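You operate a simulated robot arm through the tools that you are given. There is no shell and no other tool.

You are at the controls of a simulated robot arm. One attempt, no reset.

Task
Shut and lock the casement, then wipe the smudge off its pane.
Fine: blue pad, back on the sill. What is to be rubbed or washed off counts as gone when no trace of it is left.

Only the result counts: the job must be done as asked and must still hold three seconds after the hand-in. Knocking over, shifting, dropping, spilling or breaking anything else fails it.

Robot
A 6-joint arm with a two-finger parallel gripper, fixed in place. Base frame: the origin is on the floor under the middle of its stand, x ahead of it, y to its left, z up. Lengths are in m, angles in degrees, forces in N, time in s.
With the tool pointing down near the work surface it reaches from about 0.3 to 0.66 m from the base axis. Its first joint turns from -115.0 to 115.0 degrees. Payload 3.43 kg.
The TCP is the grasp point between the finger pads, 0.034 m short of the fingertips. In the tool frame z runs along the fingers and y along their closing line. The gripper opens to 0.128 m. The fingers are 0.024 m wide and 0.012 m thick; the gripper's body (0.048 by 0.13 m) begins 0.096 m behind the TCP.
Orientation is that of the tool frame in the base frame, as a unit quaternion [x, y, z, w]. With the fingers straight down and closing along the base's y, the tool's x points along the base's -x, its y along +y and its z along -z.

Tools
- The arm moves only by the tool move_arm. Its argument "targets" is a list of rows, each a list of 3 entries, a list of its own where there are three numbers: the gripper command, from -1 (shut) to 1 (fully open), values between in proportion, then the shift along the base's x, y, z in m, then the turn, a rotation vector about the base's x, y, z in degrees. In form: [[hand, [tx, ty, tz], [ax, ay, az]], ...]. A call has 1 to 20 rows; each row is the pose to reach, as a shift and turn from the pose commanded when the call began. A row lasts 0.2 s, in which the tool goes at most 0.05 m and 8.6 degrees; a call with a longer step from one row to the next is refused whole, and so is a gripper value outside its range. Where a pose cannot be reached the arm comes as near as it can. A force on the tool above 40 N (or 10 N above the force at the start of the call, whichever is more), or a blocked arm, ends the call early, and 0.2 s more pass. The fingers move at their own pace (about 0.153 m/s each) and stop on an object; they squeeze with about 30 N. The grip force told is the motor's: it shows also when the fingers shut on nothing. Time passes only in rows, and 0.2 s behind the last, so rows that repeat a pose let the fingers close. The reply holds the time, the measured pose of the TCP, the force on the tool along the base axes, the opening and the grip force, in the units named above and with some noise, with the torque about the TCP (base axes, N m) and any sound that the robot's microphone picked up.
- Cameras (640 x 400 px; columns grow to the right, rows downward): "scene" is fixed at [0.0511, -0.4992, 1.905]; the picture's right is [0.89, -0.45, 0.00], its down [-0.32, -0.62, -0.72] and it looks along [0.33, 0.64, -0.69] (base axes); focal length 313 px, centre (320, 200). "wrist" rides on the gripper at [0.076, -0.011, -0.16] in the tool frame; the picture's right is [0.15, 0.99, 0.00], its down [-0.88, 0.13, -0.46] and it looks along [-0.45, 0.07, 0.89] (tool axes); focal length 234 px, centre (320, 200). There is no depth. A picture from a camera that has moved, and an enlarged one, comes with that camera's place and axes in the base frame and with its lens.
- camera(camera): a new picture of that camera. The clock stands still meanwhile.
- slide_trunk(by): slides the trunk up (or, below 0, down) by that many m; the arm rides with it, the base frame stays. It gives what a move gives, with no picture.
- enlarge(camera, box): a new picture of the part [left, top, right, bottom] of that camera's present view, enlarged. The clock stands still meanwhile.
- hand_in(): hands the job in; it is judged then, once.

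Nothing tells you positions but the pictures and the camera data. Unless the task says otherwise, let go and move clear before handing in.

The tools are called after "Emit:" by a JSON object that holds its "fn" and its "kwargs". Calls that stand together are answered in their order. move_arm: Moves the arm, as the interface text tells. Its arguments: {"type":"object","properties":{"targets":{"type":"array"}},"required":["targets"]} The other tools are called the same way: slide_trunk (by) moves the trunk up or down; camera (camera) takes a picture; enlarge (camera, box) takes an enlarged picture of a part of a camera's view; hand_in () hands the job in.

At the start:

```text
clock: 0.0
ee_pos: [0.2326, 0.2002, 1.5144]
orientation: [-0.001, 1.0, 0.0, 0.0]
ft_force: [0.7, -0.5, -0.2]
moment: [0.01, 0.04, 0.0]
width: 0.1283
finger_force: 0.1
trunk travel left (down, up): [-0.99, 0.0]
```

scene: 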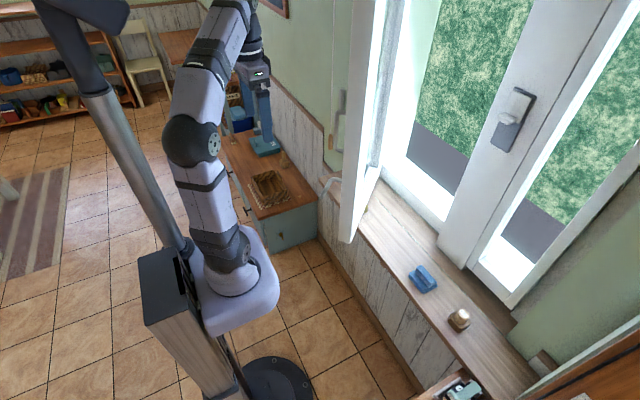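
wrist: 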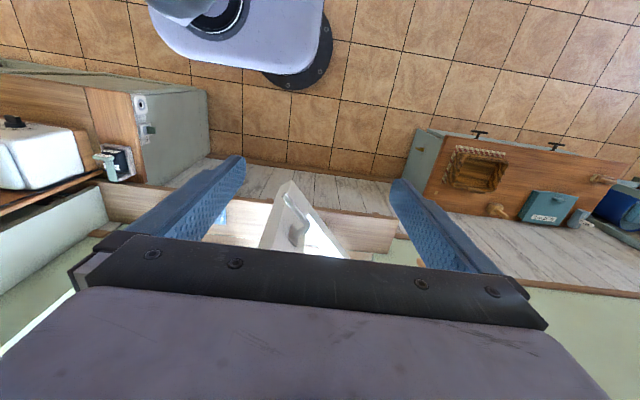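

I see an open casement hinged at its left side, a blue pad and another object on the sill, and a lock handle on the frame's mullion. I'll look closer before moving.

Emit:
{"fn": "enlarge", "kwargs": {"camera": "scene", "box": [300, 0, 640, 212]}}

Emit:
{"fn": "enlarge", "kwargs": {"camera": "scene", "box": [320, 180, 640, 380]}}

Emit:
{"fn": "enlarge", "kwargs": {"camera": "wrist", "box": [180, 150, 420, 300]}}

```text
1.88 times, centred on (470, 106) of scene
camera zoom: at [0.0511, -0.4992, 1.905], right [0.89, -0.45, 0.0], down [-0.32, -0.62, -0.72], along [0.33, 0.64, -0.69], focal length 588 px, centre (38, 377)
```

zoom: 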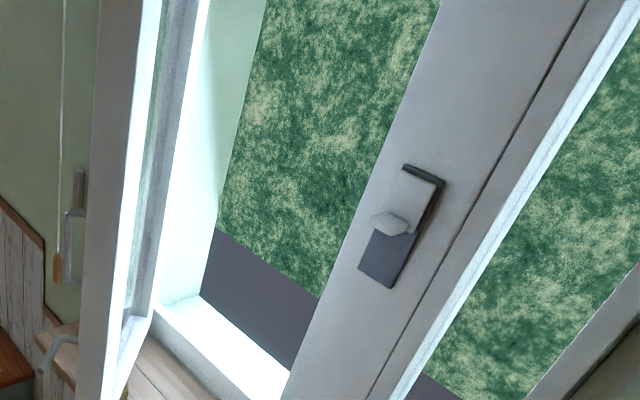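

```text
2.00 times, centred on (480, 280) of scene
camera zoom: at [0.0511, -0.4992, 1.905], right [0.89, -0.45, 0.0], down [-0.32, -0.62, -0.72], along [0.33, 0.64, -0.69], focal length 625 px, centre (0, 40)
```

zoom: 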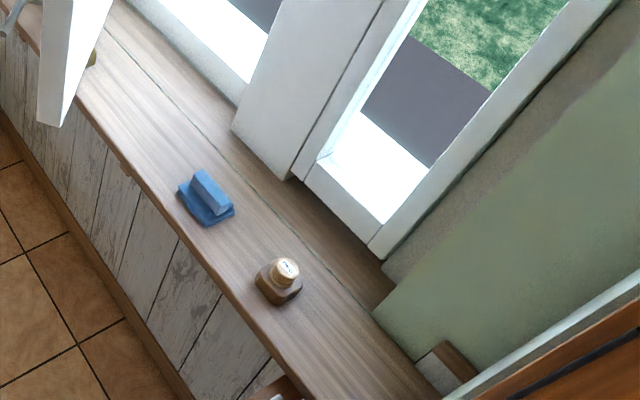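

```text
2.67 times, centred on (300, 225) of wrist
camera zoom: at [0.1571, 0.1899, 1.6747], right [-0.15, 0.99, 0.0], down [0.88, 0.13, 0.46], along [0.45, 0.07, -0.89], focal length 624 px, centre (373, 133)
```

zoom: 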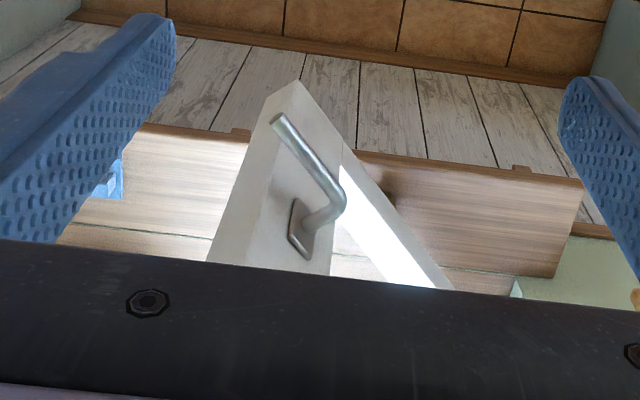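

The casement is ajar, with a lever handle on its inner face. A plate with a striker sits on the mullion, and the blue pad is on the sill. I'll move the hand right in free space to get more viewpoints.

Emit:
{"fn": "move_arm", "kwargs": {"targets": [[1, [0.01, -0.05, 0], [0, 0, 0]], [1, [0.02, -0.095, 0], [0, 0, 0]], [1, [0.03, -0.14, 0], [0, 0, 0]], [1, [0.04, -0.185, 0], [0, 0, 0]], [1, [0.05, -0.23, 0], [0, 0, 0]], [1, [0.06, -0.275, 0], [0, 0, 0]], [1, [0.07, -0.32, 0], [0, 0, 0]]]}}

```text
refused: row 1 steps farther than a row can; nothing moved
```

Emit:
{"fn": "move_arm", "kwargs": {"targets": [[1, [0.01, -0.045, 0], [0, 0, 0]], [1, [0.02, -0.09, 0], [0, 0, 0]], [1, [0.03, -0.135, 0], [0, 0, 0]], [1, [0.04, -0.18, 0], [0, 0, 0]], [1, [0.05, -0.225, 0], [0, 0, 0]], [1, [0.06, -0.27, 0], [0, 0, 0]], [1, [0.07, -0.315, 0], [0, 0, 0]]]}}

Emit:
{"fn": "camera", "kwargs": {"camera": "wrist"}}

Emit:
{"fn": "camera", "kwargs": {"camera": "scene"}}

```text
clock: 1.6
ee_pos: [0.3027, -0.1163, 1.5164]
orientation: [-0.001, 1.0, 0.001, 0.0]
ft_force: [-0.6, -0.6, -0.2]
moment: [0.04, 0.01, 0.01]
width: 0.1283
finger_force: 0.0
trunk travel left (down, up): [-0.99, 0.0]
```

```text
taken
camera wrist: at [0.2289, -0.1274, 1.6764], right [-0.15, 0.99, 0.0], down [0.88, 0.13, 0.46], along [0.45, 0.07, -0.89], focal length 234 px, centre (320, 200)
```

wrist: 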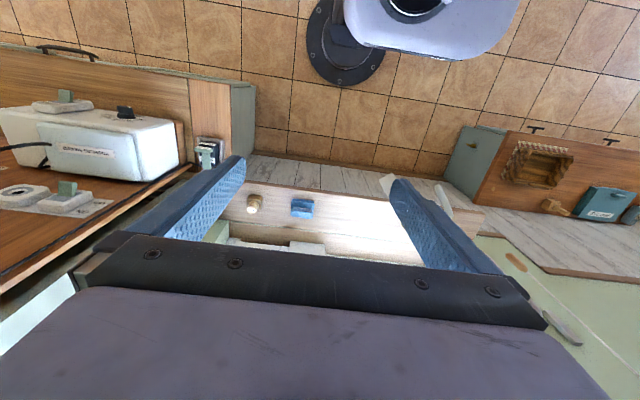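

```text
taken
```

scene: 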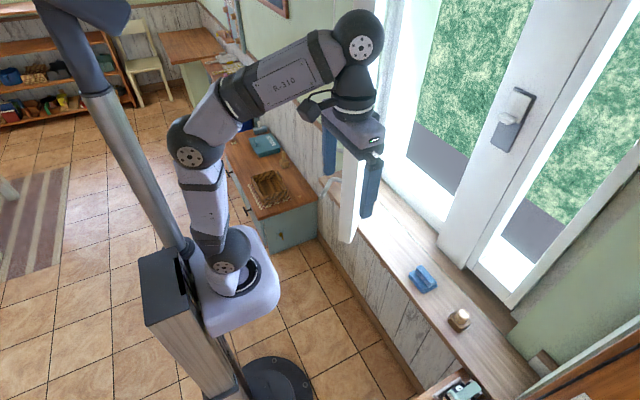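

The pad triangulates to about (0.64, -0.13, 0.95), on a sill near z 0.92. I'll tilt the hand forward next to see the mullion hardware and the pane.

Emit:
{"fn": "move_arm", "kwargs": {"targets": [[1, [0, -0.02, 0], [0, -8, 0]], [1, [0, -0.04, 0], [0, -16, 0]], [1, [0, -0.06, 0], [0, -24, 0]], [1, [0, -0.08, 0], [0, -32, 0]], [1, [0, -0.1, 0], [0, -40, 0]]]}}

Emit:
{"fn": "camera", "kwargs": {"camera": "wrist"}}

```text
clock: 2.8
ee_pos: [0.3012, -0.2156, 1.515]
orientation: [-0.001, 0.939, -0.001, 0.344]
ft_force: [0.3, -0.2, 0.3]
moment: [0.03, 0.01, 0.01]
width: 0.128
finger_force: 0.1
trunk travel left (down, up): [-0.99, 0.0]
```

```text
taken
camera wrist: at [0.1413, -0.2268, 1.5884], right [-0.11, 0.99, -0.1], down [0.38, 0.13, 0.92], along [0.92, 0.07, -0.39], focal length 234 px, centre (320, 200)
```

wrist: 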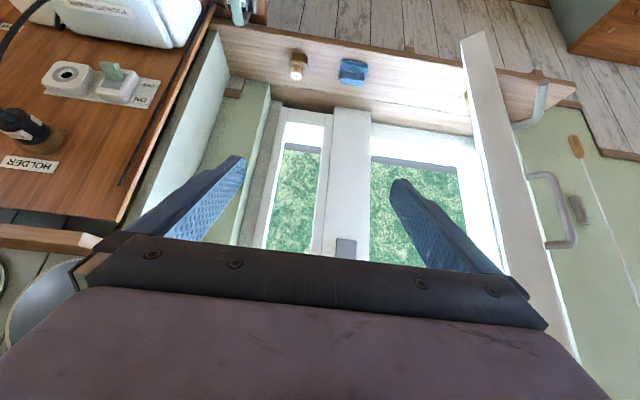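

The view is rotated 180° (picture bottom is up). I can see a bow handle and a lever on the casement's far face, so I'll enlarge them.

Emit:
{"fn": "enlarge", "kwargs": {"camera": "wrist", "box": [440, 20, 640, 290]}}

Emit:
{"fn": "enlarge", "kwargs": {"camera": "wrist", "box": [220, 30, 480, 270]}}

```text
1.48 times, centred on (540, 155) of wrist
camera zoom: at [0.1413, -0.2268, 1.5884], right [-0.11, 0.99, -0.1], down [0.38, 0.13, 0.92], along [0.92, 0.07, -0.39], focal length 347 px, centre (-6, 267)
```

zoom: 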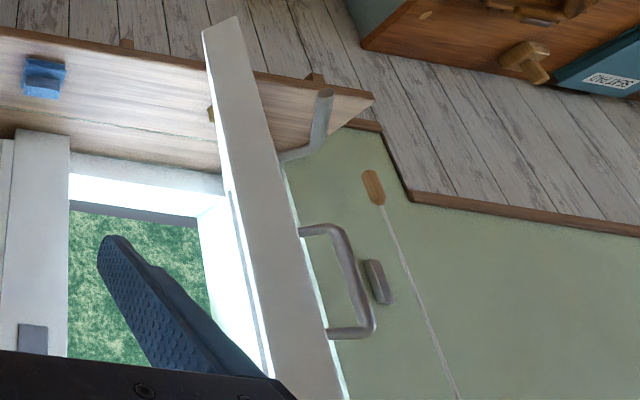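

```text
1.67 times, centred on (350, 150) of wrist
camera zoom: at [0.1413, -0.2268, 1.5884], right [-0.11, 0.99, -0.1], down [0.38, 0.13, 0.92], along [0.92, 0.07, -0.39], focal length 390 px, centre (270, 283)
```

zoom: 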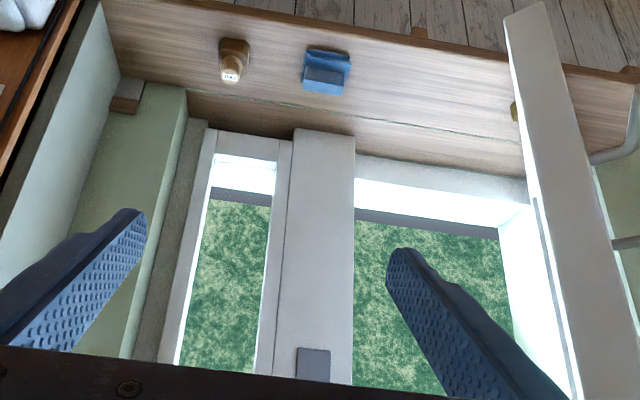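

I'll tilt further to see the mullion box and bow handle better.

Emit:
{"fn": "move_arm", "kwargs": {"targets": [[1, [0, 0.02, 0], [0, -8, 0]], [1, [0, 0.04, 0], [0, -16, 0]], [1, [0, 0.06, 0], [0, -24, 0]]]}}

Emit:
{"fn": "camera", "kwargs": {"camera": "wrist"}}

Emit:
{"fn": "enlarge", "kwargs": {"camera": "wrist", "box": [220, 0, 480, 240]}}

Emit:
{"fn": "enlarge", "kwargs": {"camera": "scene", "box": [480, 70, 560, 170]}}

```text
clock: 3.6
ee_pos: [0.3115, -0.2442, 1.5226]
orientation: [-0.002, 0.848, 0.001, 0.53]
ft_force: [-0.4, 0.7, -0.3]
moment: [0.02, -0.01, -0.02]
width: 0.1281
finger_force: 0.0
out of reach, approached as far as the arm can: row 1, 2, 3
trunk travel left (down, up): [-0.99, 0.0]
```

```text
taken
camera wrist: at [0.1359, -0.256, 1.5245], right [-0.07, 0.99, -0.13], down [-0.03, 0.13, 0.99], along [1.0, 0.07, 0.02], focal length 234 px, centre (320, 200)
```

wrist: 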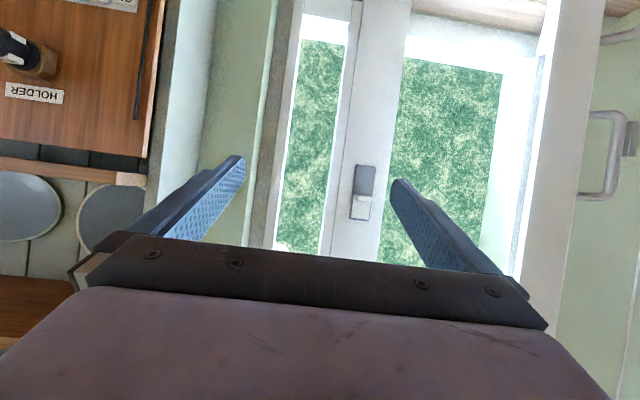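

```text
1.67 times, centred on (350, 120) of wrist
camera zoom: at [0.1359, -0.256, 1.5245], right [-0.07, 0.99, -0.13], down [-0.03, 0.13, 0.99], along [1.0, 0.07, 0.02], focal length 390 px, centre (270, 333)
```

zoom: 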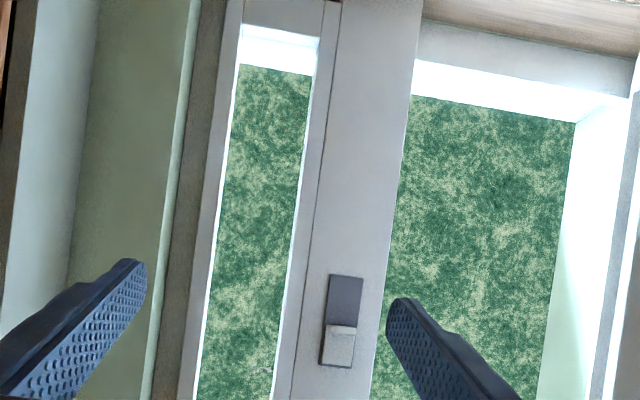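

```text
4.00 times, centred on (520, 120) of scene
camera zoom: at [0.0511, -0.4992, 1.905], right [0.89, -0.45, 0.0], down [-0.32, -0.62, -0.72], along [0.33, 0.64, -0.69], focal length 1250 px, centre (-480, 520)
```

zoom: 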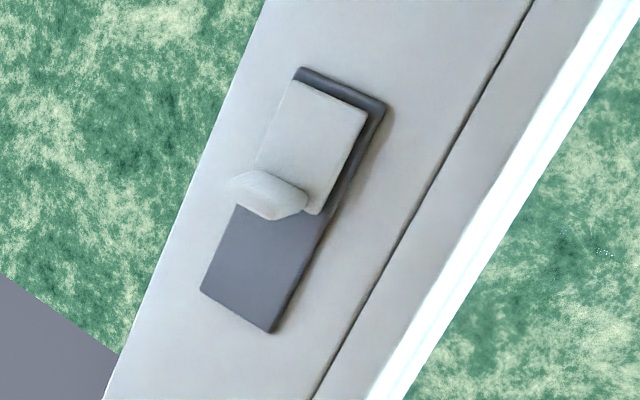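

The mullion carries a small vertical slide catch with a thumb tab at about (0.77, -0.10, 1.52). The casement has a bow handle and a lower lever on its inner face. I'll back out and go round to view that face from the left.

Emit:
{"fn": "move_arm", "kwargs": {"targets": [[1, [0, 0, 0], [0, 8, 0]], [1, [0, 0, 0], [0, 16, 0]], [1, [0, 0, 0], [0, 24, 0]], [1, [0, 0, 0], [0, 32, 0]]]}}

```text
clock: 4.6
ee_pos: [0.3133, -0.2453, 1.5222]
orientation: [0.0, 0.962, 0.001, 0.274]
ft_force: [0.3, 0.1, 0.3]
moment: [0.04, 0.02, 0.01]
width: 0.1281
finger_force: 0.1
trunk travel left (down, up): [-0.99, 0.0]
```

Emit:
{"fn": "move_arm", "kwargs": {"targets": [[1, [0, 0.045, 0], [0, 0, 0]], [1, [0, 0.09, 0], [0, 0, 0]], [1, [0, 0.135, 0], [0, 0, 0]], [1, [0, 0.18, 0], [0, 0, 0]], [1, [0, 0.225, 0], [0, 0, 0]], [1, [0, 0.27, 0], [0, 0, 0]], [1, [-0.01, 0.314, 0], [0, 0, 0]], [1, [-0.025, 0.356, 0], [0, 0, -6]], [1, [-0.045, 0.396, 0], [0, 0, -12]], [1, [-0.065, 0.436, 0], [0, 0, -18]], [1, [-0.085, 0.476, 0], [0, 0, -24]], [1, [-0.105, 0.516, 0], [0, 0, -30]], [1, [-0.125, 0.556, 0], [0, 0, -36]], [1, [-0.14, 0.597, 0], [0, 0, -42]], [1, [-0.15, 0.64, 0], [0, 0, -48]]]}}

Emit:
{"fn": "camera", "kwargs": {"camera": "wrist"}}

Emit:
{"fn": "camera", "kwargs": {"camera": "scene"}}

```text
clock: 7.8
ee_pos: [0.1892, 0.3439, 1.4221]
orientation: [0.391, 0.879, -0.108, 0.252]
ft_force: [0.3, -0.1, -0.4]
moment: [-0.01, -0.01, 0.0]
width: 0.1282
finger_force: 0.1
out of reach, approached as far as the arm can: row 2, 3, 4, 5, 6, 7, 8, 9, 12, 13, 14, 15
trunk travel left (down, up): [-0.99, 0.0]
```

```text
taken
camera wrist: at [0.0825, 0.4456, 1.5175], right [0.65, 0.76, -0.07], down [0.43, -0.29, 0.85], along [0.62, -0.58, -0.52], focal length 234 px, centre (320, 200)
```

wrist: 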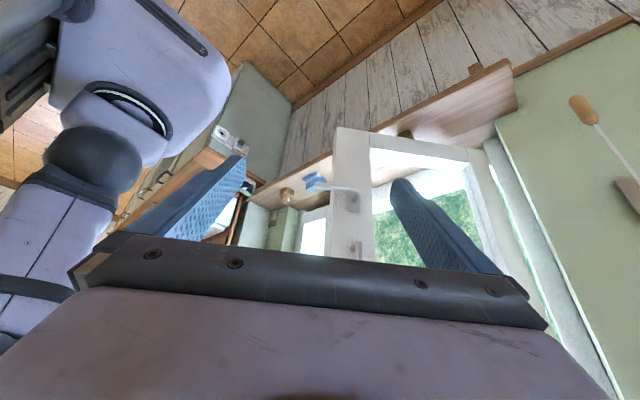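

```text
taken
```

scene: 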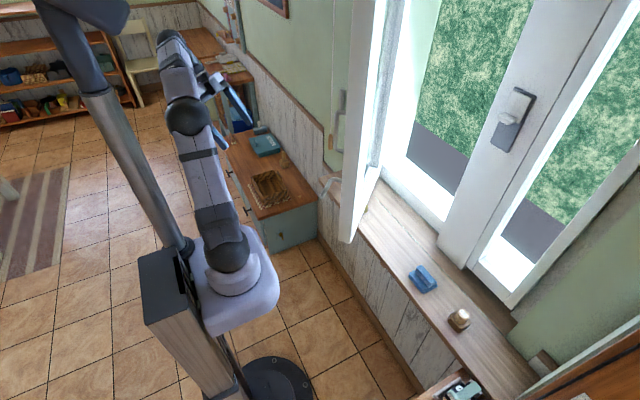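

Emit:
{"fn": "enlarge", "kwargs": {"camera": "wrist", "box": [260, 100, 540, 275]}}

Emit:
{"fn": "enlarge", "kwargs": {"camera": "wrist", "box": [310, 120, 420, 260]}}

```text
2.29 times, centred on (400, 188) of wrist
camera zoom: at [0.0825, 0.4456, 1.5175], right [0.65, 0.76, -0.07], down [0.43, -0.29, 0.85], along [0.62, -0.58, -0.52], focal length 535 px, centre (137, 229)
```

zoom: 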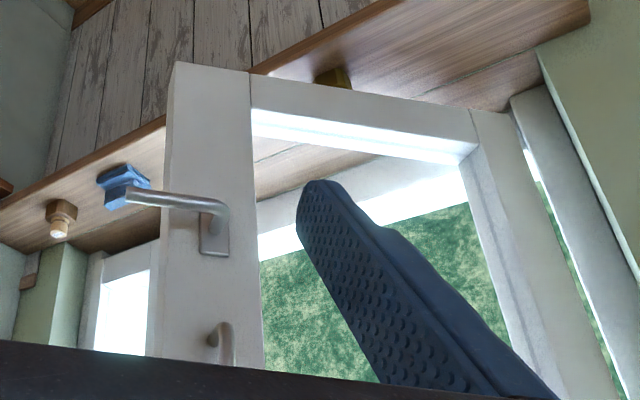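

```text
2.86 times, centred on (365, 190) of wrist
camera zoom: at [0.0825, 0.4456, 1.5175], right [0.65, 0.76, -0.07], down [0.43, -0.29, 0.85], along [0.62, -0.58, -0.52], focal length 669 px, centre (191, 229)
```

zoom: 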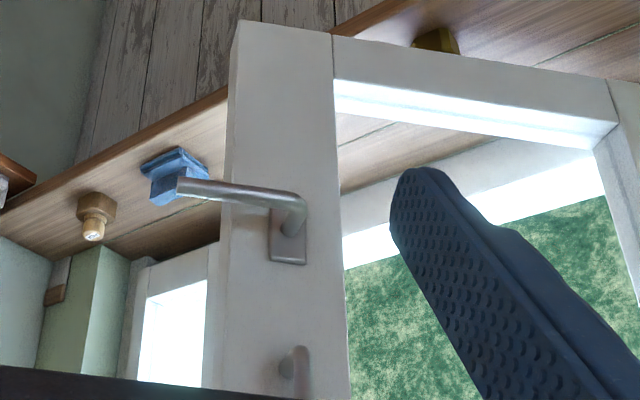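

The enlargements are real optical zooms, so I'll zoom on the key details: the brown object on the sill, the lever, and the slider.

Emit:
{"fn": "enlarge", "kwargs": {"camera": "wrist", "box": [380, 115, 444, 155]}}

Emit:
{"fn": "enlarge", "kwargs": {"camera": "wrist", "box": [325, 175, 389, 260]}}

Emit:
{"fn": "enlarge", "kwargs": {"camera": "scene", "box": [310, 170, 400, 250]}}

Emit:
{"fn": "enlarge", "kwargs": {"camera": "scene", "box": [400, 250, 490, 340]}}

```text
10.00 times, centred on (412, 135) of wrist
camera zoom: at [0.0825, 0.4456, 1.5175], right [0.65, 0.76, -0.07], down [0.43, -0.29, 0.85], along [0.62, -0.58, -0.52], focal length 2342 px, centre (-600, 850)
```

zoom: 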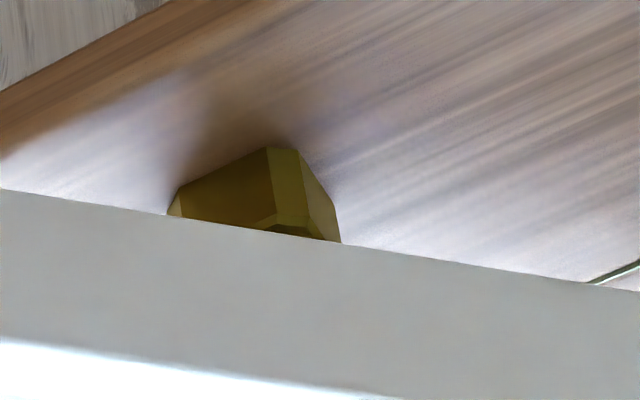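

```text
4.71 times, centred on (357, 218) of wrist
camera zoom: at [0.0825, 0.4456, 1.5175], right [0.65, 0.76, -0.07], down [0.43, -0.29, 0.85], along [0.62, -0.58, -0.52], focal length 1102 px, centre (146, 118)
```

zoom: 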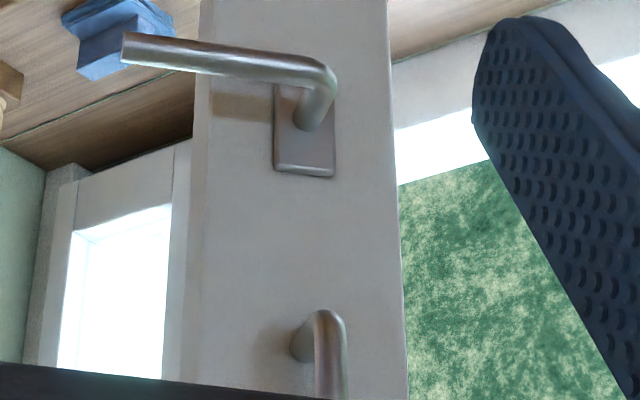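

```text
5.00 times, centred on (355, 210) of scene
camera zoom: at [0.0511, -0.4992, 1.905], right [0.89, -0.45, 0.0], down [-0.32, -0.62, -0.72], along [0.33, 0.64, -0.69], focal length 1563 px, centre (145, 150)
```

zoom: 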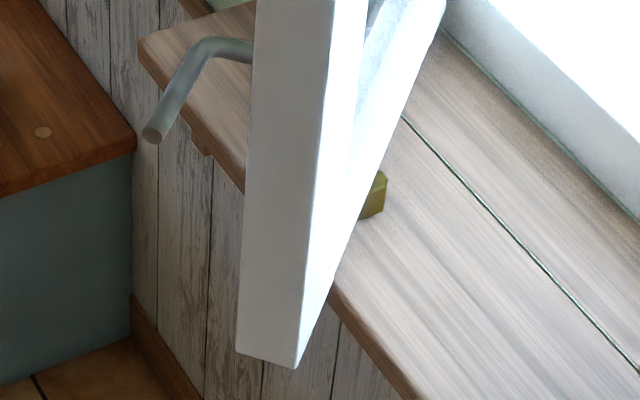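

```text
4.44 times, centred on (445, 295) of scene
camera zoom: at [0.0511, -0.4992, 1.905], right [0.89, -0.45, 0.0], down [-0.32, -0.62, -0.72], along [0.33, 0.64, -0.69], focal length 1389 px, centre (-236, -222)
```

zoom: 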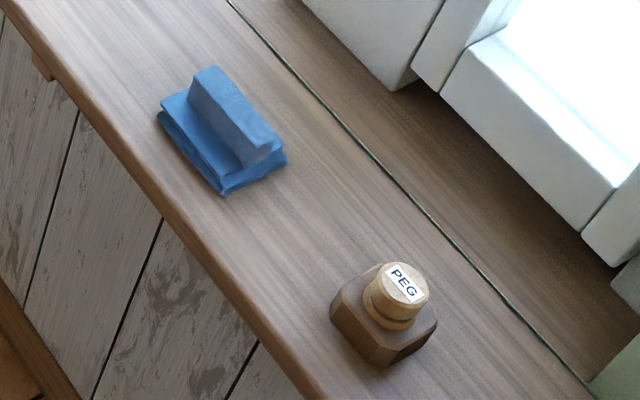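

I see a brass block on the sill close to the casement's outer face, a lever pointing horizontally at z≈1.21, and a bow handle above it. I'll check the casement's free edge and the slider catch more closely before deciding how it locks.

Emit:
{"fn": "enlarge", "kwargs": {"camera": "scene", "box": [320, 0, 420, 130]}}

Emit:
{"fn": "enlarge", "kwargs": {"camera": "scene", "box": [320, 100, 420, 230]}}

Emit:
{"fn": "enlarge", "kwargs": {"camera": "scene", "box": [490, 80, 545, 155]}}

```text
3.08 times, centred on (370, 65) of scene
camera zoom: at [0.0511, -0.4992, 1.905], right [0.89, -0.45, 0.0], down [-0.32, -0.62, -0.72], along [0.33, 0.64, -0.69], focal length 962 px, centre (166, 615)
```

zoom: 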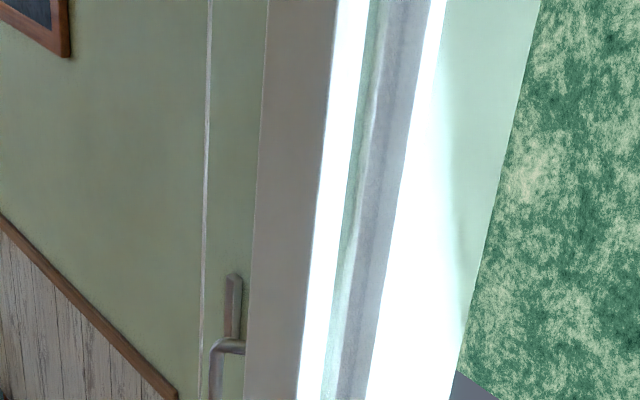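

```text
3.08 times, centred on (370, 165) of scene
camera zoom: at [0.0511, -0.4992, 1.905], right [0.89, -0.45, 0.0], down [-0.32, -0.62, -0.72], along [0.33, 0.64, -0.69], focal length 962 px, centre (166, 308)
```

zoom: 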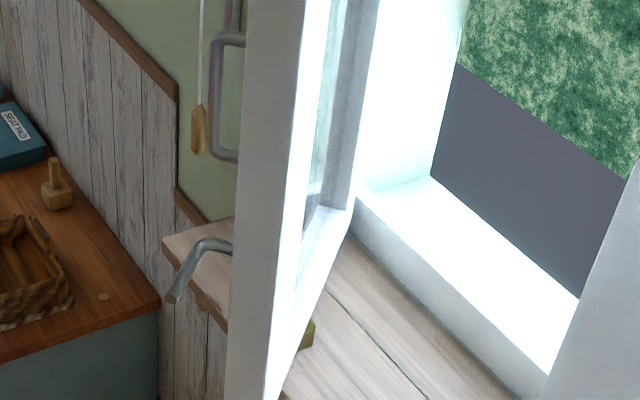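

```text
5.33 times, centred on (518, 118) of scene
camera zoom: at [0.0511, -0.4992, 1.905], right [0.89, -0.45, 0.0], down [-0.32, -0.62, -0.72], along [0.33, 0.64, -0.69], focal length 1667 px, centre (-733, 640)
```

zoom: 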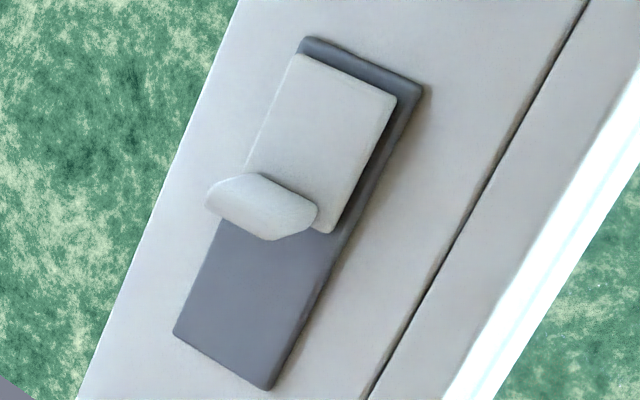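

The block needs a proper look, because it may block the casement. I'll move round to the right side and lower the view.

Emit:
{"fn": "move_arm", "kwargs": {"targets": [[-1, [0.03, -0.03, 0], [0, 0, 6]], [-1, [0.06, -0.06, 0], [0, 0, 12]], [-1, [0.09, -0.095, 0], [0, 0, 18]], [-1, [0.115, -0.135, 0], [0, 0, 24]], [-1, [0.135, -0.178, 0], [0, 0, 30]], [-1, [0.148, -0.223, 0], [0, 0, 36]], [-1, [0.155, -0.268, 0], [0, 0, 42]], [-1, [0.16, -0.313, 0], [0, 0, 48]], [-1, [0.165, -0.358, 0], [0, 0, 52]], [-1, [0.165, -0.403, 0], [0, 0, 58]], [-1, [0.165, -0.448, 0], [0, 0, 64]], [-1, [0.165, -0.493, 0], [0, 0, 72]], [-1, [0.16, -0.53, 0], [0, 0, 80]], [0, [0.16, -0.53, -0.05], [0, 0, 80]], [1, [0.16, -0.53, -0.1], [0, 0, 80]], [1, [0.16, -0.53, -0.15], [0, 0, 80]], [1, [0.16, -0.53, -0.2], [0, 0, 80]]]}}

Emit:
{"fn": "camera", "kwargs": {"camera": "wrist"}}

```text
clock: 11.4
ee_pos: [0.3455, -0.1891, 1.2191]
orientation: [-0.266, 0.924, 0.075, 0.265]
ft_force: [0.1, 0.4, -0.1]
moment: [0.01, 0.0, 0.03]
width: 0.1278
finger_force: 0.0
out of reach, approached as far as the arm can: row 6, 7, 8, 9, 10, 11
trunk travel left (down, up): [-0.99, 0.0]
```

```text
taken
camera wrist: at [0.2259, -0.2767, 1.3148], right [-0.63, 0.77, -0.08], down [0.36, 0.38, 0.85], along [0.69, 0.51, -0.52], focal length 234 px, centre (320, 200)
```

wrist: 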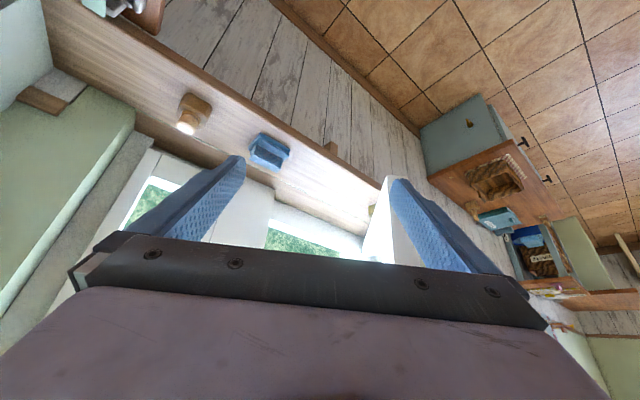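

Emit:
{"fn": "enlarge", "kwargs": {"camera": "wrist", "box": [340, 170, 404, 240]}}

Emit:
{"fn": "enlarge", "kwargs": {"camera": "wrist", "box": [230, 120, 310, 180]}}

```text
5.71 times, centred on (372, 205) of wrist
camera zoom: at [0.2259, -0.2767, 1.3148], right [-0.63, 0.77, -0.08], down [0.36, 0.38, 0.85], along [0.69, 0.51, -0.52], focal length 1338 px, centre (23, 171)
```

zoom: 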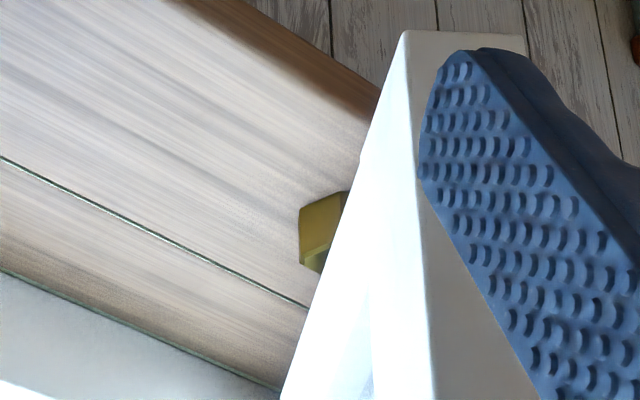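

```text
6.67 times, centred on (270, 150) of wrist
camera zoom: at [0.2259, -0.2767, 1.3148], right [-0.63, 0.77, -0.08], down [0.36, 0.38, 0.85], along [0.69, 0.51, -0.52], focal length 1561 px, centre (653, 533)
```

zoom: 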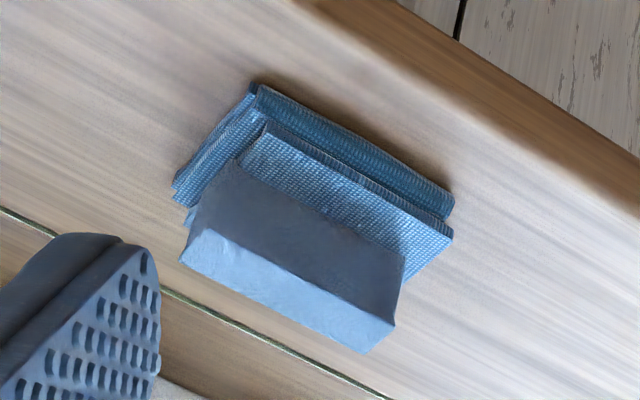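

The pad base is at about x 0.62–0.685, y −0.17 to −0.09, and the sill top is near z 0.925. I'll go lower and more horizontal to check the gap between the casement bottom and the brass block.

Emit:
{"fn": "move_arm", "kwargs": {"targets": [[1, [0.01, 0, -0.045], [3.5, -5.5, 0]], [1, [0.02, 0.01, -0.09], [6.9, -11, 0]], [1, [0.03, 0.02, -0.135], [10.3, -16.5, 0]], [1, [0.04, 0.02, -0.175], [13.8, -22, 0]]]}}

Emit:
{"fn": "move_arm", "kwargs": {"targets": [[1, [0, 0, 0], [0, 0, 7]], [1, [0, 0, 0], [0, 0, 14]]]}}

Emit:
{"fn": "camera", "kwargs": {"camera": "wrist"}}

```text
clock: 12.4
ee_pos: [0.388, -0.1701, 1.0446]
orientation: [-0.241, 0.841, 0.134, 0.466]
ft_force: [-0.9, -0.9, -0.6]
moment: [0.0, -0.01, 0.01]
width: 0.1283
finger_force: 0.0
trunk travel left (down, up): [-0.99, 0.0]
```

```text
clock: 13.0
ee_pos: [0.3874, -0.1696, 1.0467]
orientation: [-0.343, 0.804, 0.191, 0.446]
ft_force: [-0.5, -0.7, 0.0]
moment: [-0.04, 0.0, 0.01]
width: 0.128
finger_force: 0.2
trunk travel left (down, up): [-0.99, 0.0]
```

```text
taken
camera wrist: at [0.2754, -0.302, 1.0661], right [-0.77, 0.63, -0.12], down [-0.04, 0.15, 0.99], along [0.64, 0.76, -0.09], focal length 234 px, centre (320, 200)
```

wrist: 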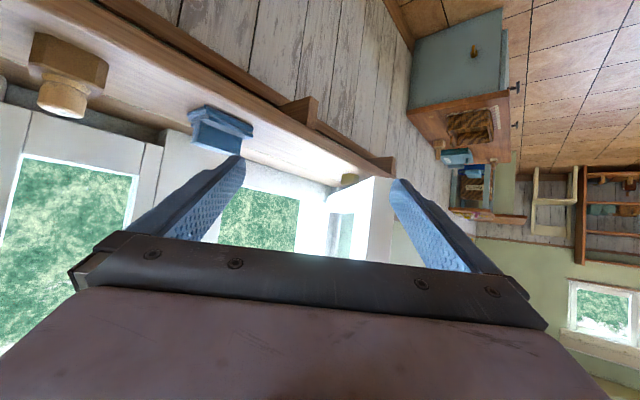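

Emit:
{"fn": "enlarge", "kwargs": {"camera": "wrist", "box": [310, 150, 400, 210]}}

Emit:
{"fn": "enlarge", "kwargs": {"camera": "wrist", "box": [330, 165, 370, 195]}}

Emit:
{"fn": "enlarge", "kwargs": {"camera": "wrist", "box": [180, 90, 270, 170]}}

```text
6.67 times, centred on (355, 180) of wrist
camera zoom: at [0.2754, -0.302, 1.0661], right [-0.77, 0.63, -0.12], down [-0.04, 0.15, 0.99], along [0.64, 0.76, -0.09], focal length 1561 px, centre (87, 333)
```

zoom: 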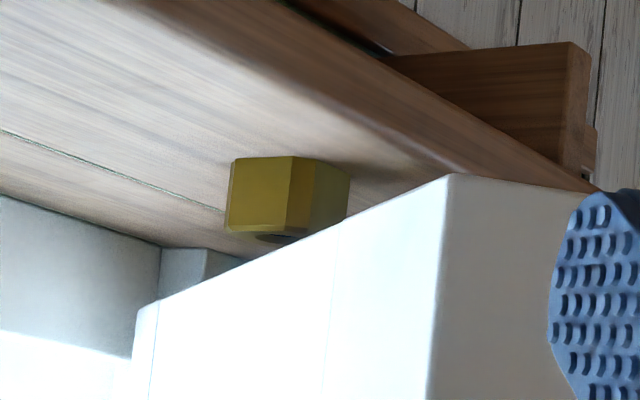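

```text
13.33 times, centred on (350, 180) of wrist
camera zoom: at [0.2754, -0.302, 1.0661], right [-0.77, 0.63, -0.12], down [-0.04, 0.15, 0.99], along [0.64, 0.76, -0.09], focal length 3122 px, centre (-80, 467)
```

zoom: 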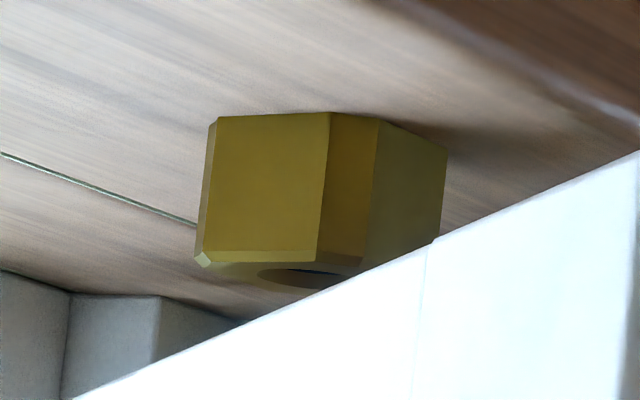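

```text
5.00 times, centred on (225, 130) of wrist
camera zoom: at [0.2754, -0.302, 1.0661], right [-0.77, 0.63, -0.12], down [-0.04, 0.15, 0.99], along [0.64, 0.76, -0.09], focal length 1171 px, centre (795, 550)
```

zoom: 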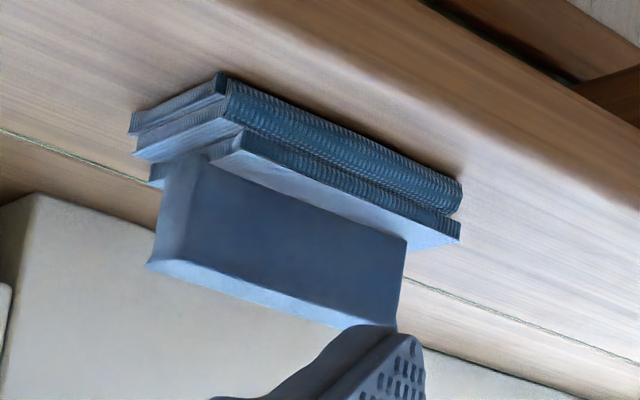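

The block has a hole in its top. It is about 0.03 m tall and the gap under the casement is about 0.046 m, so the casement should pass over it. My plan is to straddle the casement's free edge from here with open fingers at z≈1.04, below the lever, and swing it most of the way shut. First I'll level the tool.

Emit:
{"fn": "move_arm", "kwargs": {"targets": [[1, [0, 0, 0], [4.3, -4.2, 0]], [1, [0, 0, 0], [8.6, -8.4, -1]], [1, [0, 0, 0], [12.9, -12.5, -3]]]}}

Emit:
{"fn": "camera", "kwargs": {"camera": "wrist"}}

Emit:
{"fn": "camera", "kwargs": {"camera": "scene"}}

```text
clock: 13.8
ee_pos: [0.3896, -0.1698, 1.0448]
orientation: [-0.287, 0.734, 0.228, 0.572]
ft_force: [-0.4, 0.5, -1.5]
moment: [-0.02, 0.01, -0.02]
width: 0.1279
finger_force: 0.1
trunk travel left (down, up): [-0.99, 0.0]
```

```text
taken
camera wrist: at [0.2708, -0.2951, 1.0112], right [-0.7, 0.7, -0.13], down [-0.25, -0.07, 0.97], along [0.67, 0.71, 0.22], focal length 234 px, centre (320, 200)
```

wrist: 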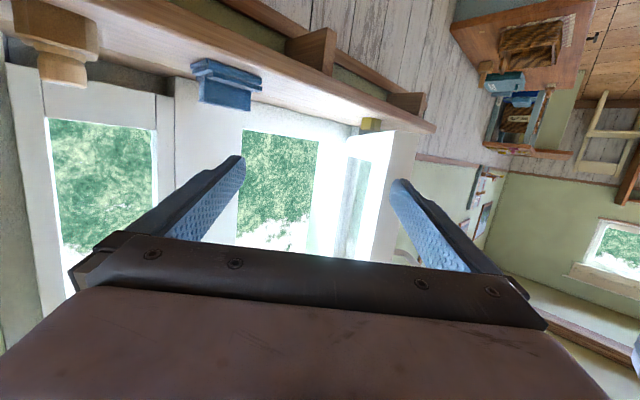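

```text
taken
```

scene: 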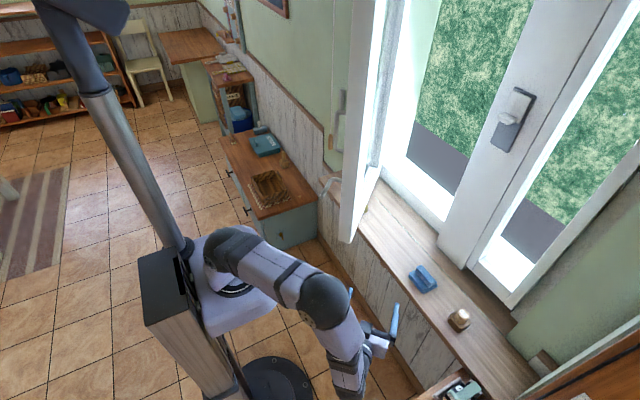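

Emit:
{"fn": "enlarge", "kwargs": {"camera": "wrist", "box": [330, 110, 440, 180]}}

Emit:
{"fn": "enlarge", "kwargs": {"camera": "wrist", "box": [320, 170, 430, 260]}}

```text
5.71 times, centred on (385, 145) of wrist
camera zoom: at [0.2708, -0.2951, 1.0112], right [-0.7, 0.7, -0.13], down [-0.25, -0.07, 0.97], along [0.67, 0.71, 0.22], focal length 1338 px, centre (-51, 514)
```

zoom: 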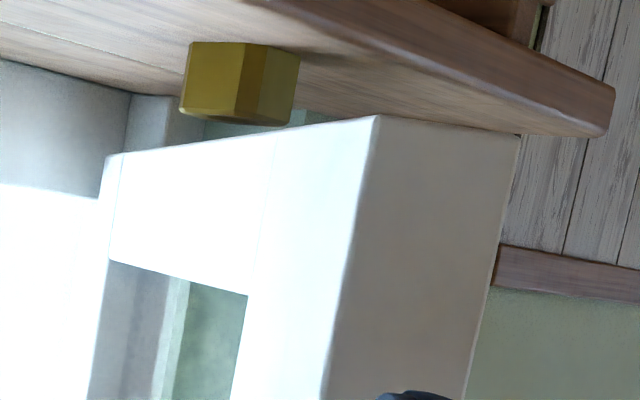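

```text
4.44 times, centred on (375, 215) of wrist
camera zoom: at [0.2708, -0.2951, 1.0112], right [-0.7, 0.7, -0.13], down [-0.25, -0.07, 0.97], along [0.67, 0.71, 0.22], focal length 1041 px, centre (76, 133)
```

zoom: 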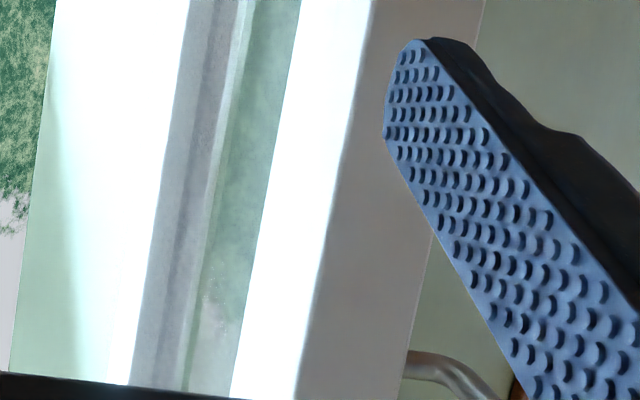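

The measurements now agree: the casement bottom is at z≈0.965 and the block top at ≈0.953, so it clears. I'll move to a pre-straddle pose just short of the free edge, centred at about (0.471, 0.12).

Emit:
{"fn": "move_arm", "kwargs": {"targets": [[1, [0.006, 0.048, 0], [0, 0, 0]], [1, [0.012, 0.096, 0], [0, 0, 0]], [1, [0.018, 0.144, 0], [0, 0, 0]], [1, [0.024, 0.192, 0], [0, 0, 0]], [1, [0.03, 0.235, 0], [0, 0, 0]]]}}

Emit:
{"fn": "camera", "kwargs": {"camera": "wrist"}}

Emit:
{"fn": "camera", "kwargs": {"camera": "scene"}}

```text
clock: 15.0
ee_pos: [0.5102, 0.0225, 1.1037]
orientation: [-0.288, 0.74, 0.244, 0.556]
ft_force: [-0.3, 1.1, -0.3]
moment: [-0.03, 0.01, -0.02]
width: 0.1282
finger_force: 0.2
out of reach, approached as far as the arm can: row 1, 2, 3, 4, 5
trunk travel left (down, up): [-0.99, 0.0]
```

```text
taken
camera wrist: at [0.3931, -0.1049, 1.0723], right [-0.72, 0.69, -0.1], down [-0.21, -0.08, 0.97], along [0.66, 0.72, 0.2], focal length 234 px, centre (320, 200)
```

wrist: 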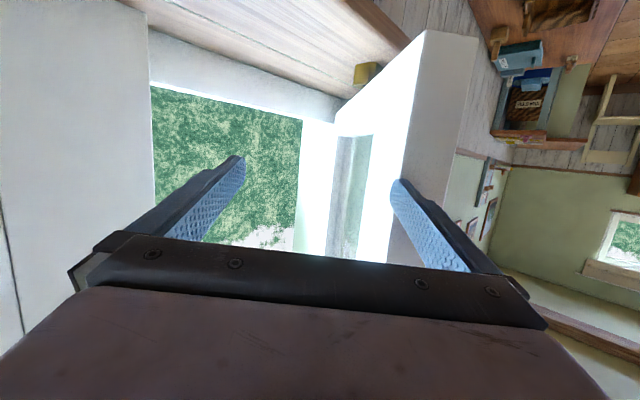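

```text
taken
```

scene: 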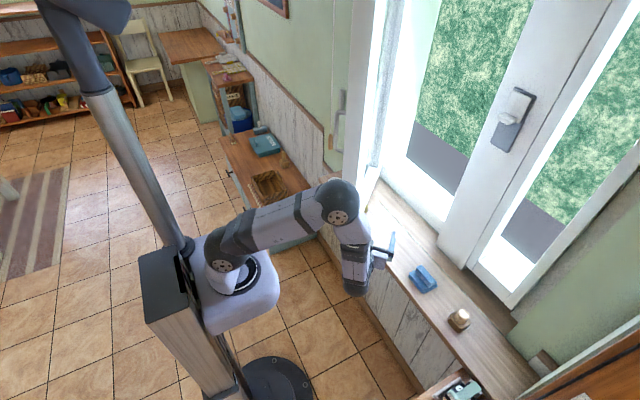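

The arm can't hold a near-level tool that close to its base, so it stopped short on the right side without touching anything. I'll back off, rise, and push the inner face from above the bow handle instead, where the tool can be steeper.

Emit:
{"fn": "move_arm", "kwargs": {"targets": [[1, [-0.025, -0.04, 0], [0, 0, 0]], [1, [-0.05, -0.08, 0.01], [-5.7, 5.7, 0]], [1, [-0.06, -0.12, 0.03], [-11.3, 11.3, 0]], [1, [-0.07, -0.155, 0.06], [-17, 17, 0]], [1, [-0.08, -0.18, 0.1], [-22.6, 22.6, 0]], [-1, [-0.09, -0.19, 0.145], [-28.3, 28.3, 0]], [-1, [-0.1, -0.2, 0.19], [-28.3, 28.3, 0]], [-1, [-0.11, -0.2, 0.238], [-28.3, 28.3, 0]], [-1, [-0.12, -0.2, 0.286], [-28.3, 28.3, 0]], [-1, [-0.12, -0.2, 0.334], [-28.3, 28.3, 0]], [-1, [-0.12, -0.2, 0.382], [-28.3, 28.3, 0]], [-1, [-0.12, -0.2, 0.42], [-28.3, 28.3, 0]]]}}

```text
clock: 17.6
ee_pos: [0.387, -0.1821, 1.5248]
orientation: [-0.352, 0.884, 0.107, 0.289]
ft_force: [0.6, 0.4, -0.1]
moment: [0.02, -0.02, -0.01]
width: 0.0
finger_force: 29.7
out of reach, approached as far as the arm can: row 1
trunk travel left (down, up): [-0.99, 0.0]
```

Emit:
{"fn": "move_arm", "kwargs": {"targets": [[-1, [0, 0, 0], [-4.8, 5.35, 0]], [-1, [0, 0, 0], [-9.6, 10.7, 0]], [-1, [0, 0, 0], [-14.4, 16, 0]], [-1, [0, 0, 0], [-19.2, 21.4, 0]], [-1, [0, 0, 0], [-24, 26.7, 0]]]}}

Emit:
{"fn": "move_arm", "kwargs": {"targets": [[-1, [0, 0.045, 0], [0, 0, -6]], [-1, [-0.01, 0.09, 0], [0, 0, -12]], [-1, [-0.02, 0.135, 0], [0, 0, -18]], [-1, [-0.03, 0.18, 0], [0, 0, -24]], [-1, [-0.045, 0.222, 0], [0, 0, -30]], [-1, [-0.06, 0.264, 0], [0, 0, -36]], [-1, [-0.075, 0.306, 0], [0, 0, -42]], [-1, [-0.09, 0.348, 0], [0, 0, -48]], [-1, [-0.1, 0.39, 0], [0, 0, -54]], [-1, [-0.1, 0.435, 0], [0, 0, -60]], [-1, [-0.09, 0.48, 0], [0, 0, -66]]]}}

Emit:
{"fn": "camera", "kwargs": {"camera": "wrist"}}

```text
clock: 18.8
ee_pos: [0.379, -0.1784, 1.4994]
orientation: [-0.371, 0.929, -0.001, 0.001]
ft_force: [0.6, 0.6, -0.1]
moment: [-0.01, 0.01, 0.0]
width: 0.0002
finger_force: 29.7
out of reach, approached as far as the arm can: row 3, 4, 5
trunk travel left (down, up): [-0.99, 0.0]
```

```text
clock: 21.2
ee_pos: [0.29, 0.3026, 1.494]
orientation: [0.195, 0.981, 0.001, 0.0]
ft_force: [0.1, 0.0, -0.1]
moment: [-0.06, 0.02, 0.02]
width: 0.0
finger_force: 29.7
out of reach, approached as far as the arm can: row 11
trunk travel left (down, up): [-0.99, 0.0]
```

```text
taken
camera wrist: at [0.2162, 0.3222, 1.6544], right [0.24, 0.97, 0.0], down [0.86, -0.22, 0.46], along [0.44, -0.11, -0.89], focal length 234 px, centre (320, 200)
```

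wrist: 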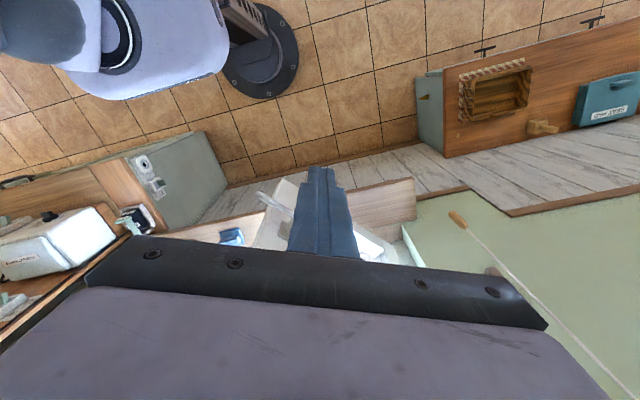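

The hand is now on the casement's inner (room) side at (0.29, 0.30, 1.49). I'll tilt toward the casement and go to a pre-contact pose above the bow handle, which ends at z≈1.475.

Emit:
{"fn": "move_arm", "kwargs": {"targets": [[-1, [0.022, -0.01, 0.01], [-3, -7.4, 0]], [-1, [0.044, -0.02, 0.02], [-6, -14.8, 0]], [-1, [0.066, -0.03, 0.03], [-9, -22.2, 0]], [-1, [0.088, -0.04, 0.04], [-12, -29.7, 0]], [-1, [0.11, -0.05, 0.05], [-15, -37.1, 0]]]}}

Emit:
{"fn": "camera", "kwargs": {"camera": "wrist"}}

Emit:
{"fn": "camera", "kwargs": {"camera": "scene"}}

```text
clock: 22.4
ee_pos: [0.397, 0.2488, 1.548]
orientation: [0.182, 0.921, -0.063, 0.338]
ft_force: [-0.4, 0.5, -0.1]
moment: [0.03, 0.04, 0.01]
width: 0.0
finger_force: 30.3
trunk travel left (down, up): [-0.99, 0.0]
```

```text
taken
camera wrist: at [0.2447, 0.2996, 1.6207], right [0.27, 0.96, -0.09], down [0.4, -0.03, 0.92], along [0.88, -0.28, -0.39], focal length 234 px, centre (320, 200)
```

wrist: 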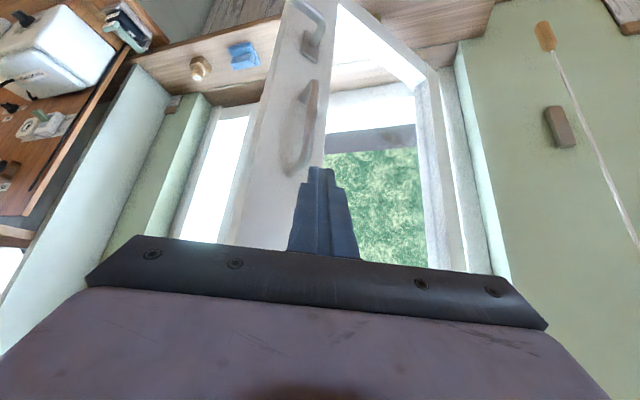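

```text
taken
```

scene: 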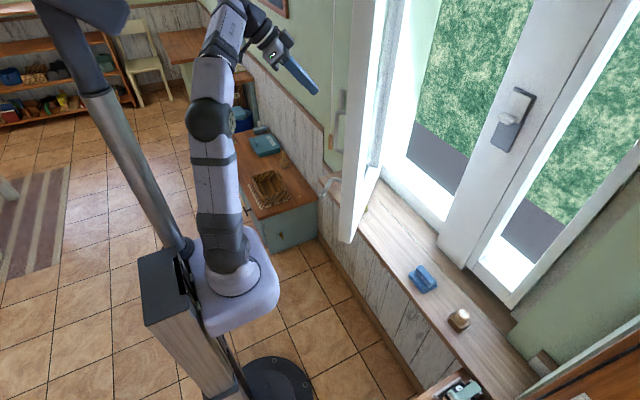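

The tip is now about 0.10 m from the inner face and level with the stile, above the bow. I'll push along an arc about the hinge, which I estimate at (0.79, 0.45).

Emit:
{"fn": "move_arm", "kwargs": {"targets": [[-1, [0.035, -0.034, 0], [0, 0, 0]], [-1, [0.055, -0.054, 0], [0, 0, 0]], [-1, [0.07, -0.069, 0], [0, 0, 0]], [-1, [0.086, -0.084, -0.001], [-0.9, -2.3, 0]], [-1, [0.102, -0.0995, -0.002], [-1.9, -4.6, 0]], [-1, [0.118, -0.112, -0.003], [-2.8, -7, 0]], [-1, [0.134, -0.125, -0.004], [-3.75, -9.3, 0]], [-1, [0.151, -0.136, -0.005], [-4.7, -11.6, 0]], [-1, [0.1685, -0.148, -0.0065], [-5.6, -13.9, 0]]]}}

Emit:
{"fn": "camera", "kwargs": {"camera": "wrist"}}

Emit:
{"fn": "camera", "kwargs": {"camera": "scene"}}

```text
clock: 24.4
ee_pos: [0.5666, 0.1021, 1.5396]
orientation: [0.172, 0.87, -0.086, 0.454]
ft_force: [0.2, -0.5, 0.2]
moment: [-0.01, 0.01, 0.03]
width: 0.0
finger_force: 30.1
trunk travel left (down, up): [-0.99, 0.0]
```

```text
taken
camera wrist: at [0.4017, 0.1577, 1.5692], right [0.3, 0.95, -0.11], down [0.17, 0.07, 0.98], along [0.94, -0.31, -0.14], focal length 234 px, centre (320, 200)
```

wrist: 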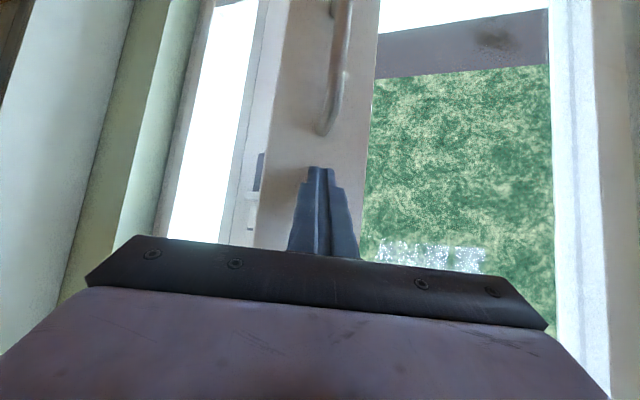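

```text
taken
```

scene: 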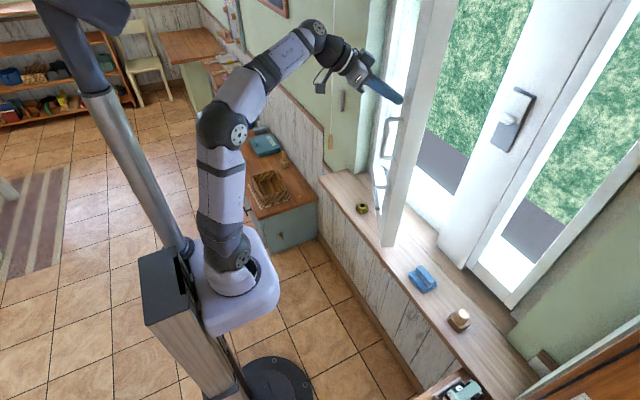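

The casement swings easily and cleared the block, and I can now see a dark smudge low on the pane. I'll continue pushing along the arc.

Emit:
{"fn": "move_arm", "kwargs": {"targets": [[-1, [0.019, -0.009, -0.001], [-0.95, -2.3, 0]], [-1, [0.0375, -0.0175, -0.0025], [-1.9, -4.6, 0]], [-1, [0.057, -0.025, -0.004], [-2.8, -7, 0]], [-1, [0.0762, -0.0316, -0.0052], [-3.75, -9.3, 0]], [-1, [0.097, -0.037, -0.0065], [-4.7, -11.6, 0]], [-1, [0.1172, -0.0417, -0.0079], [-5.6, -13.9, 0]]]}}

Emit:
{"fn": "camera", "kwargs": {"camera": "wrist"}}

Emit:
{"fn": "camera", "kwargs": {"camera": "scene"}}

```text
clock: 25.8
ee_pos: [0.6863, 0.0617, 1.5307]
orientation: [0.16, 0.803, -0.108, 0.564]
ft_force: [0.9, 0.3, -1.1]
moment: [-0.01, -0.03, -0.03]
width: 0.0
finger_force: 30.0
trunk travel left (down, up): [-0.99, 0.0]
```

```text
taken
camera wrist: at [0.5198, 0.1177, 1.5139], right [0.33, 0.94, -0.13], down [-0.07, 0.16, 0.98], along [0.94, -0.31, 0.12], focal length 234 px, centre (320, 200)
```

wrist: 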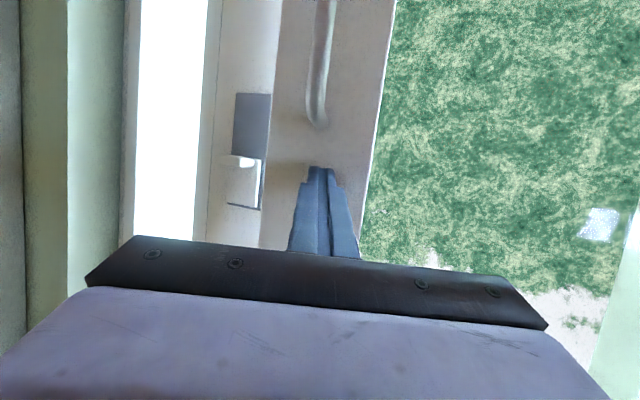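

```text
taken
```

scene: 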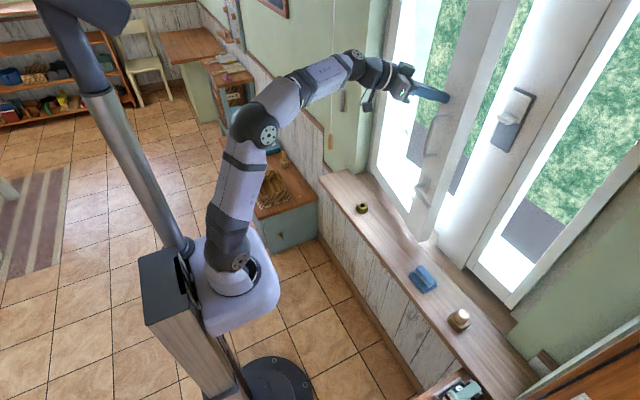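

Emit:
{"fn": "move_arm", "kwargs": {"targets": [[-1, [0.012, -0.002, 0], [0, 0, 0]], [-1, [0.024, -0.004, -0.001], [-0.4, -1, 0]], [-1, [0.036, -0.005, -0.001], [-0.8, -2, 0]], [-1, [0.048, -0.006, -0.001], [-0.8, -2, 0]], [-1, [0.058, -0.007, -0.001], [-0.8, -2, 0]], [-1, [0.066, -0.007, -0.001], [-0.8, -2, 0]]]}}

Emit:
{"fn": "camera", "kwargs": {"camera": "wrist"}}

Emit:
{"fn": "camera", "kwargs": {"camera": "scene"}}

```text
clock: 27.2
ee_pos: [0.7499, 0.053, 1.5307]
orientation: [0.157, 0.792, -0.109, 0.579]
ft_force: [0.1, -0.2, -0.4]
moment: [-0.02, -0.02, 0.01]
width: 0.0
finger_force: 29.7
trunk travel left (down, up): [-0.99, 0.0]
```

```text
taken
camera wrist: at [0.5846, 0.1092, 1.5082], right [0.33, 0.93, -0.13], down [-0.11, 0.17, 0.98], along [0.94, -0.31, 0.16], focal length 234 px, centre (320, 200)
```

wrist: 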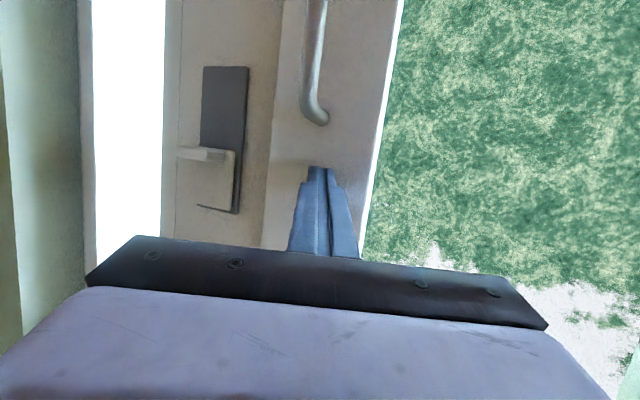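

```text
taken
```

scene: 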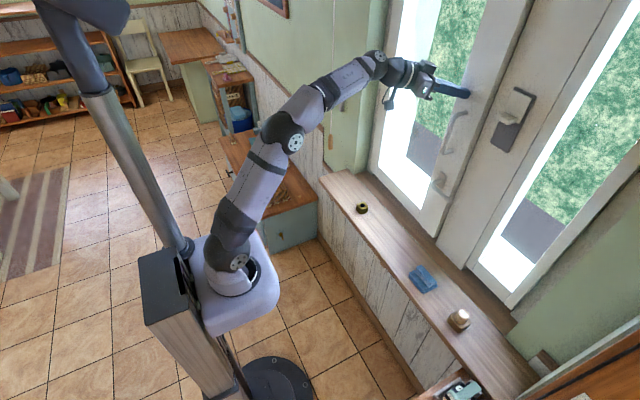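

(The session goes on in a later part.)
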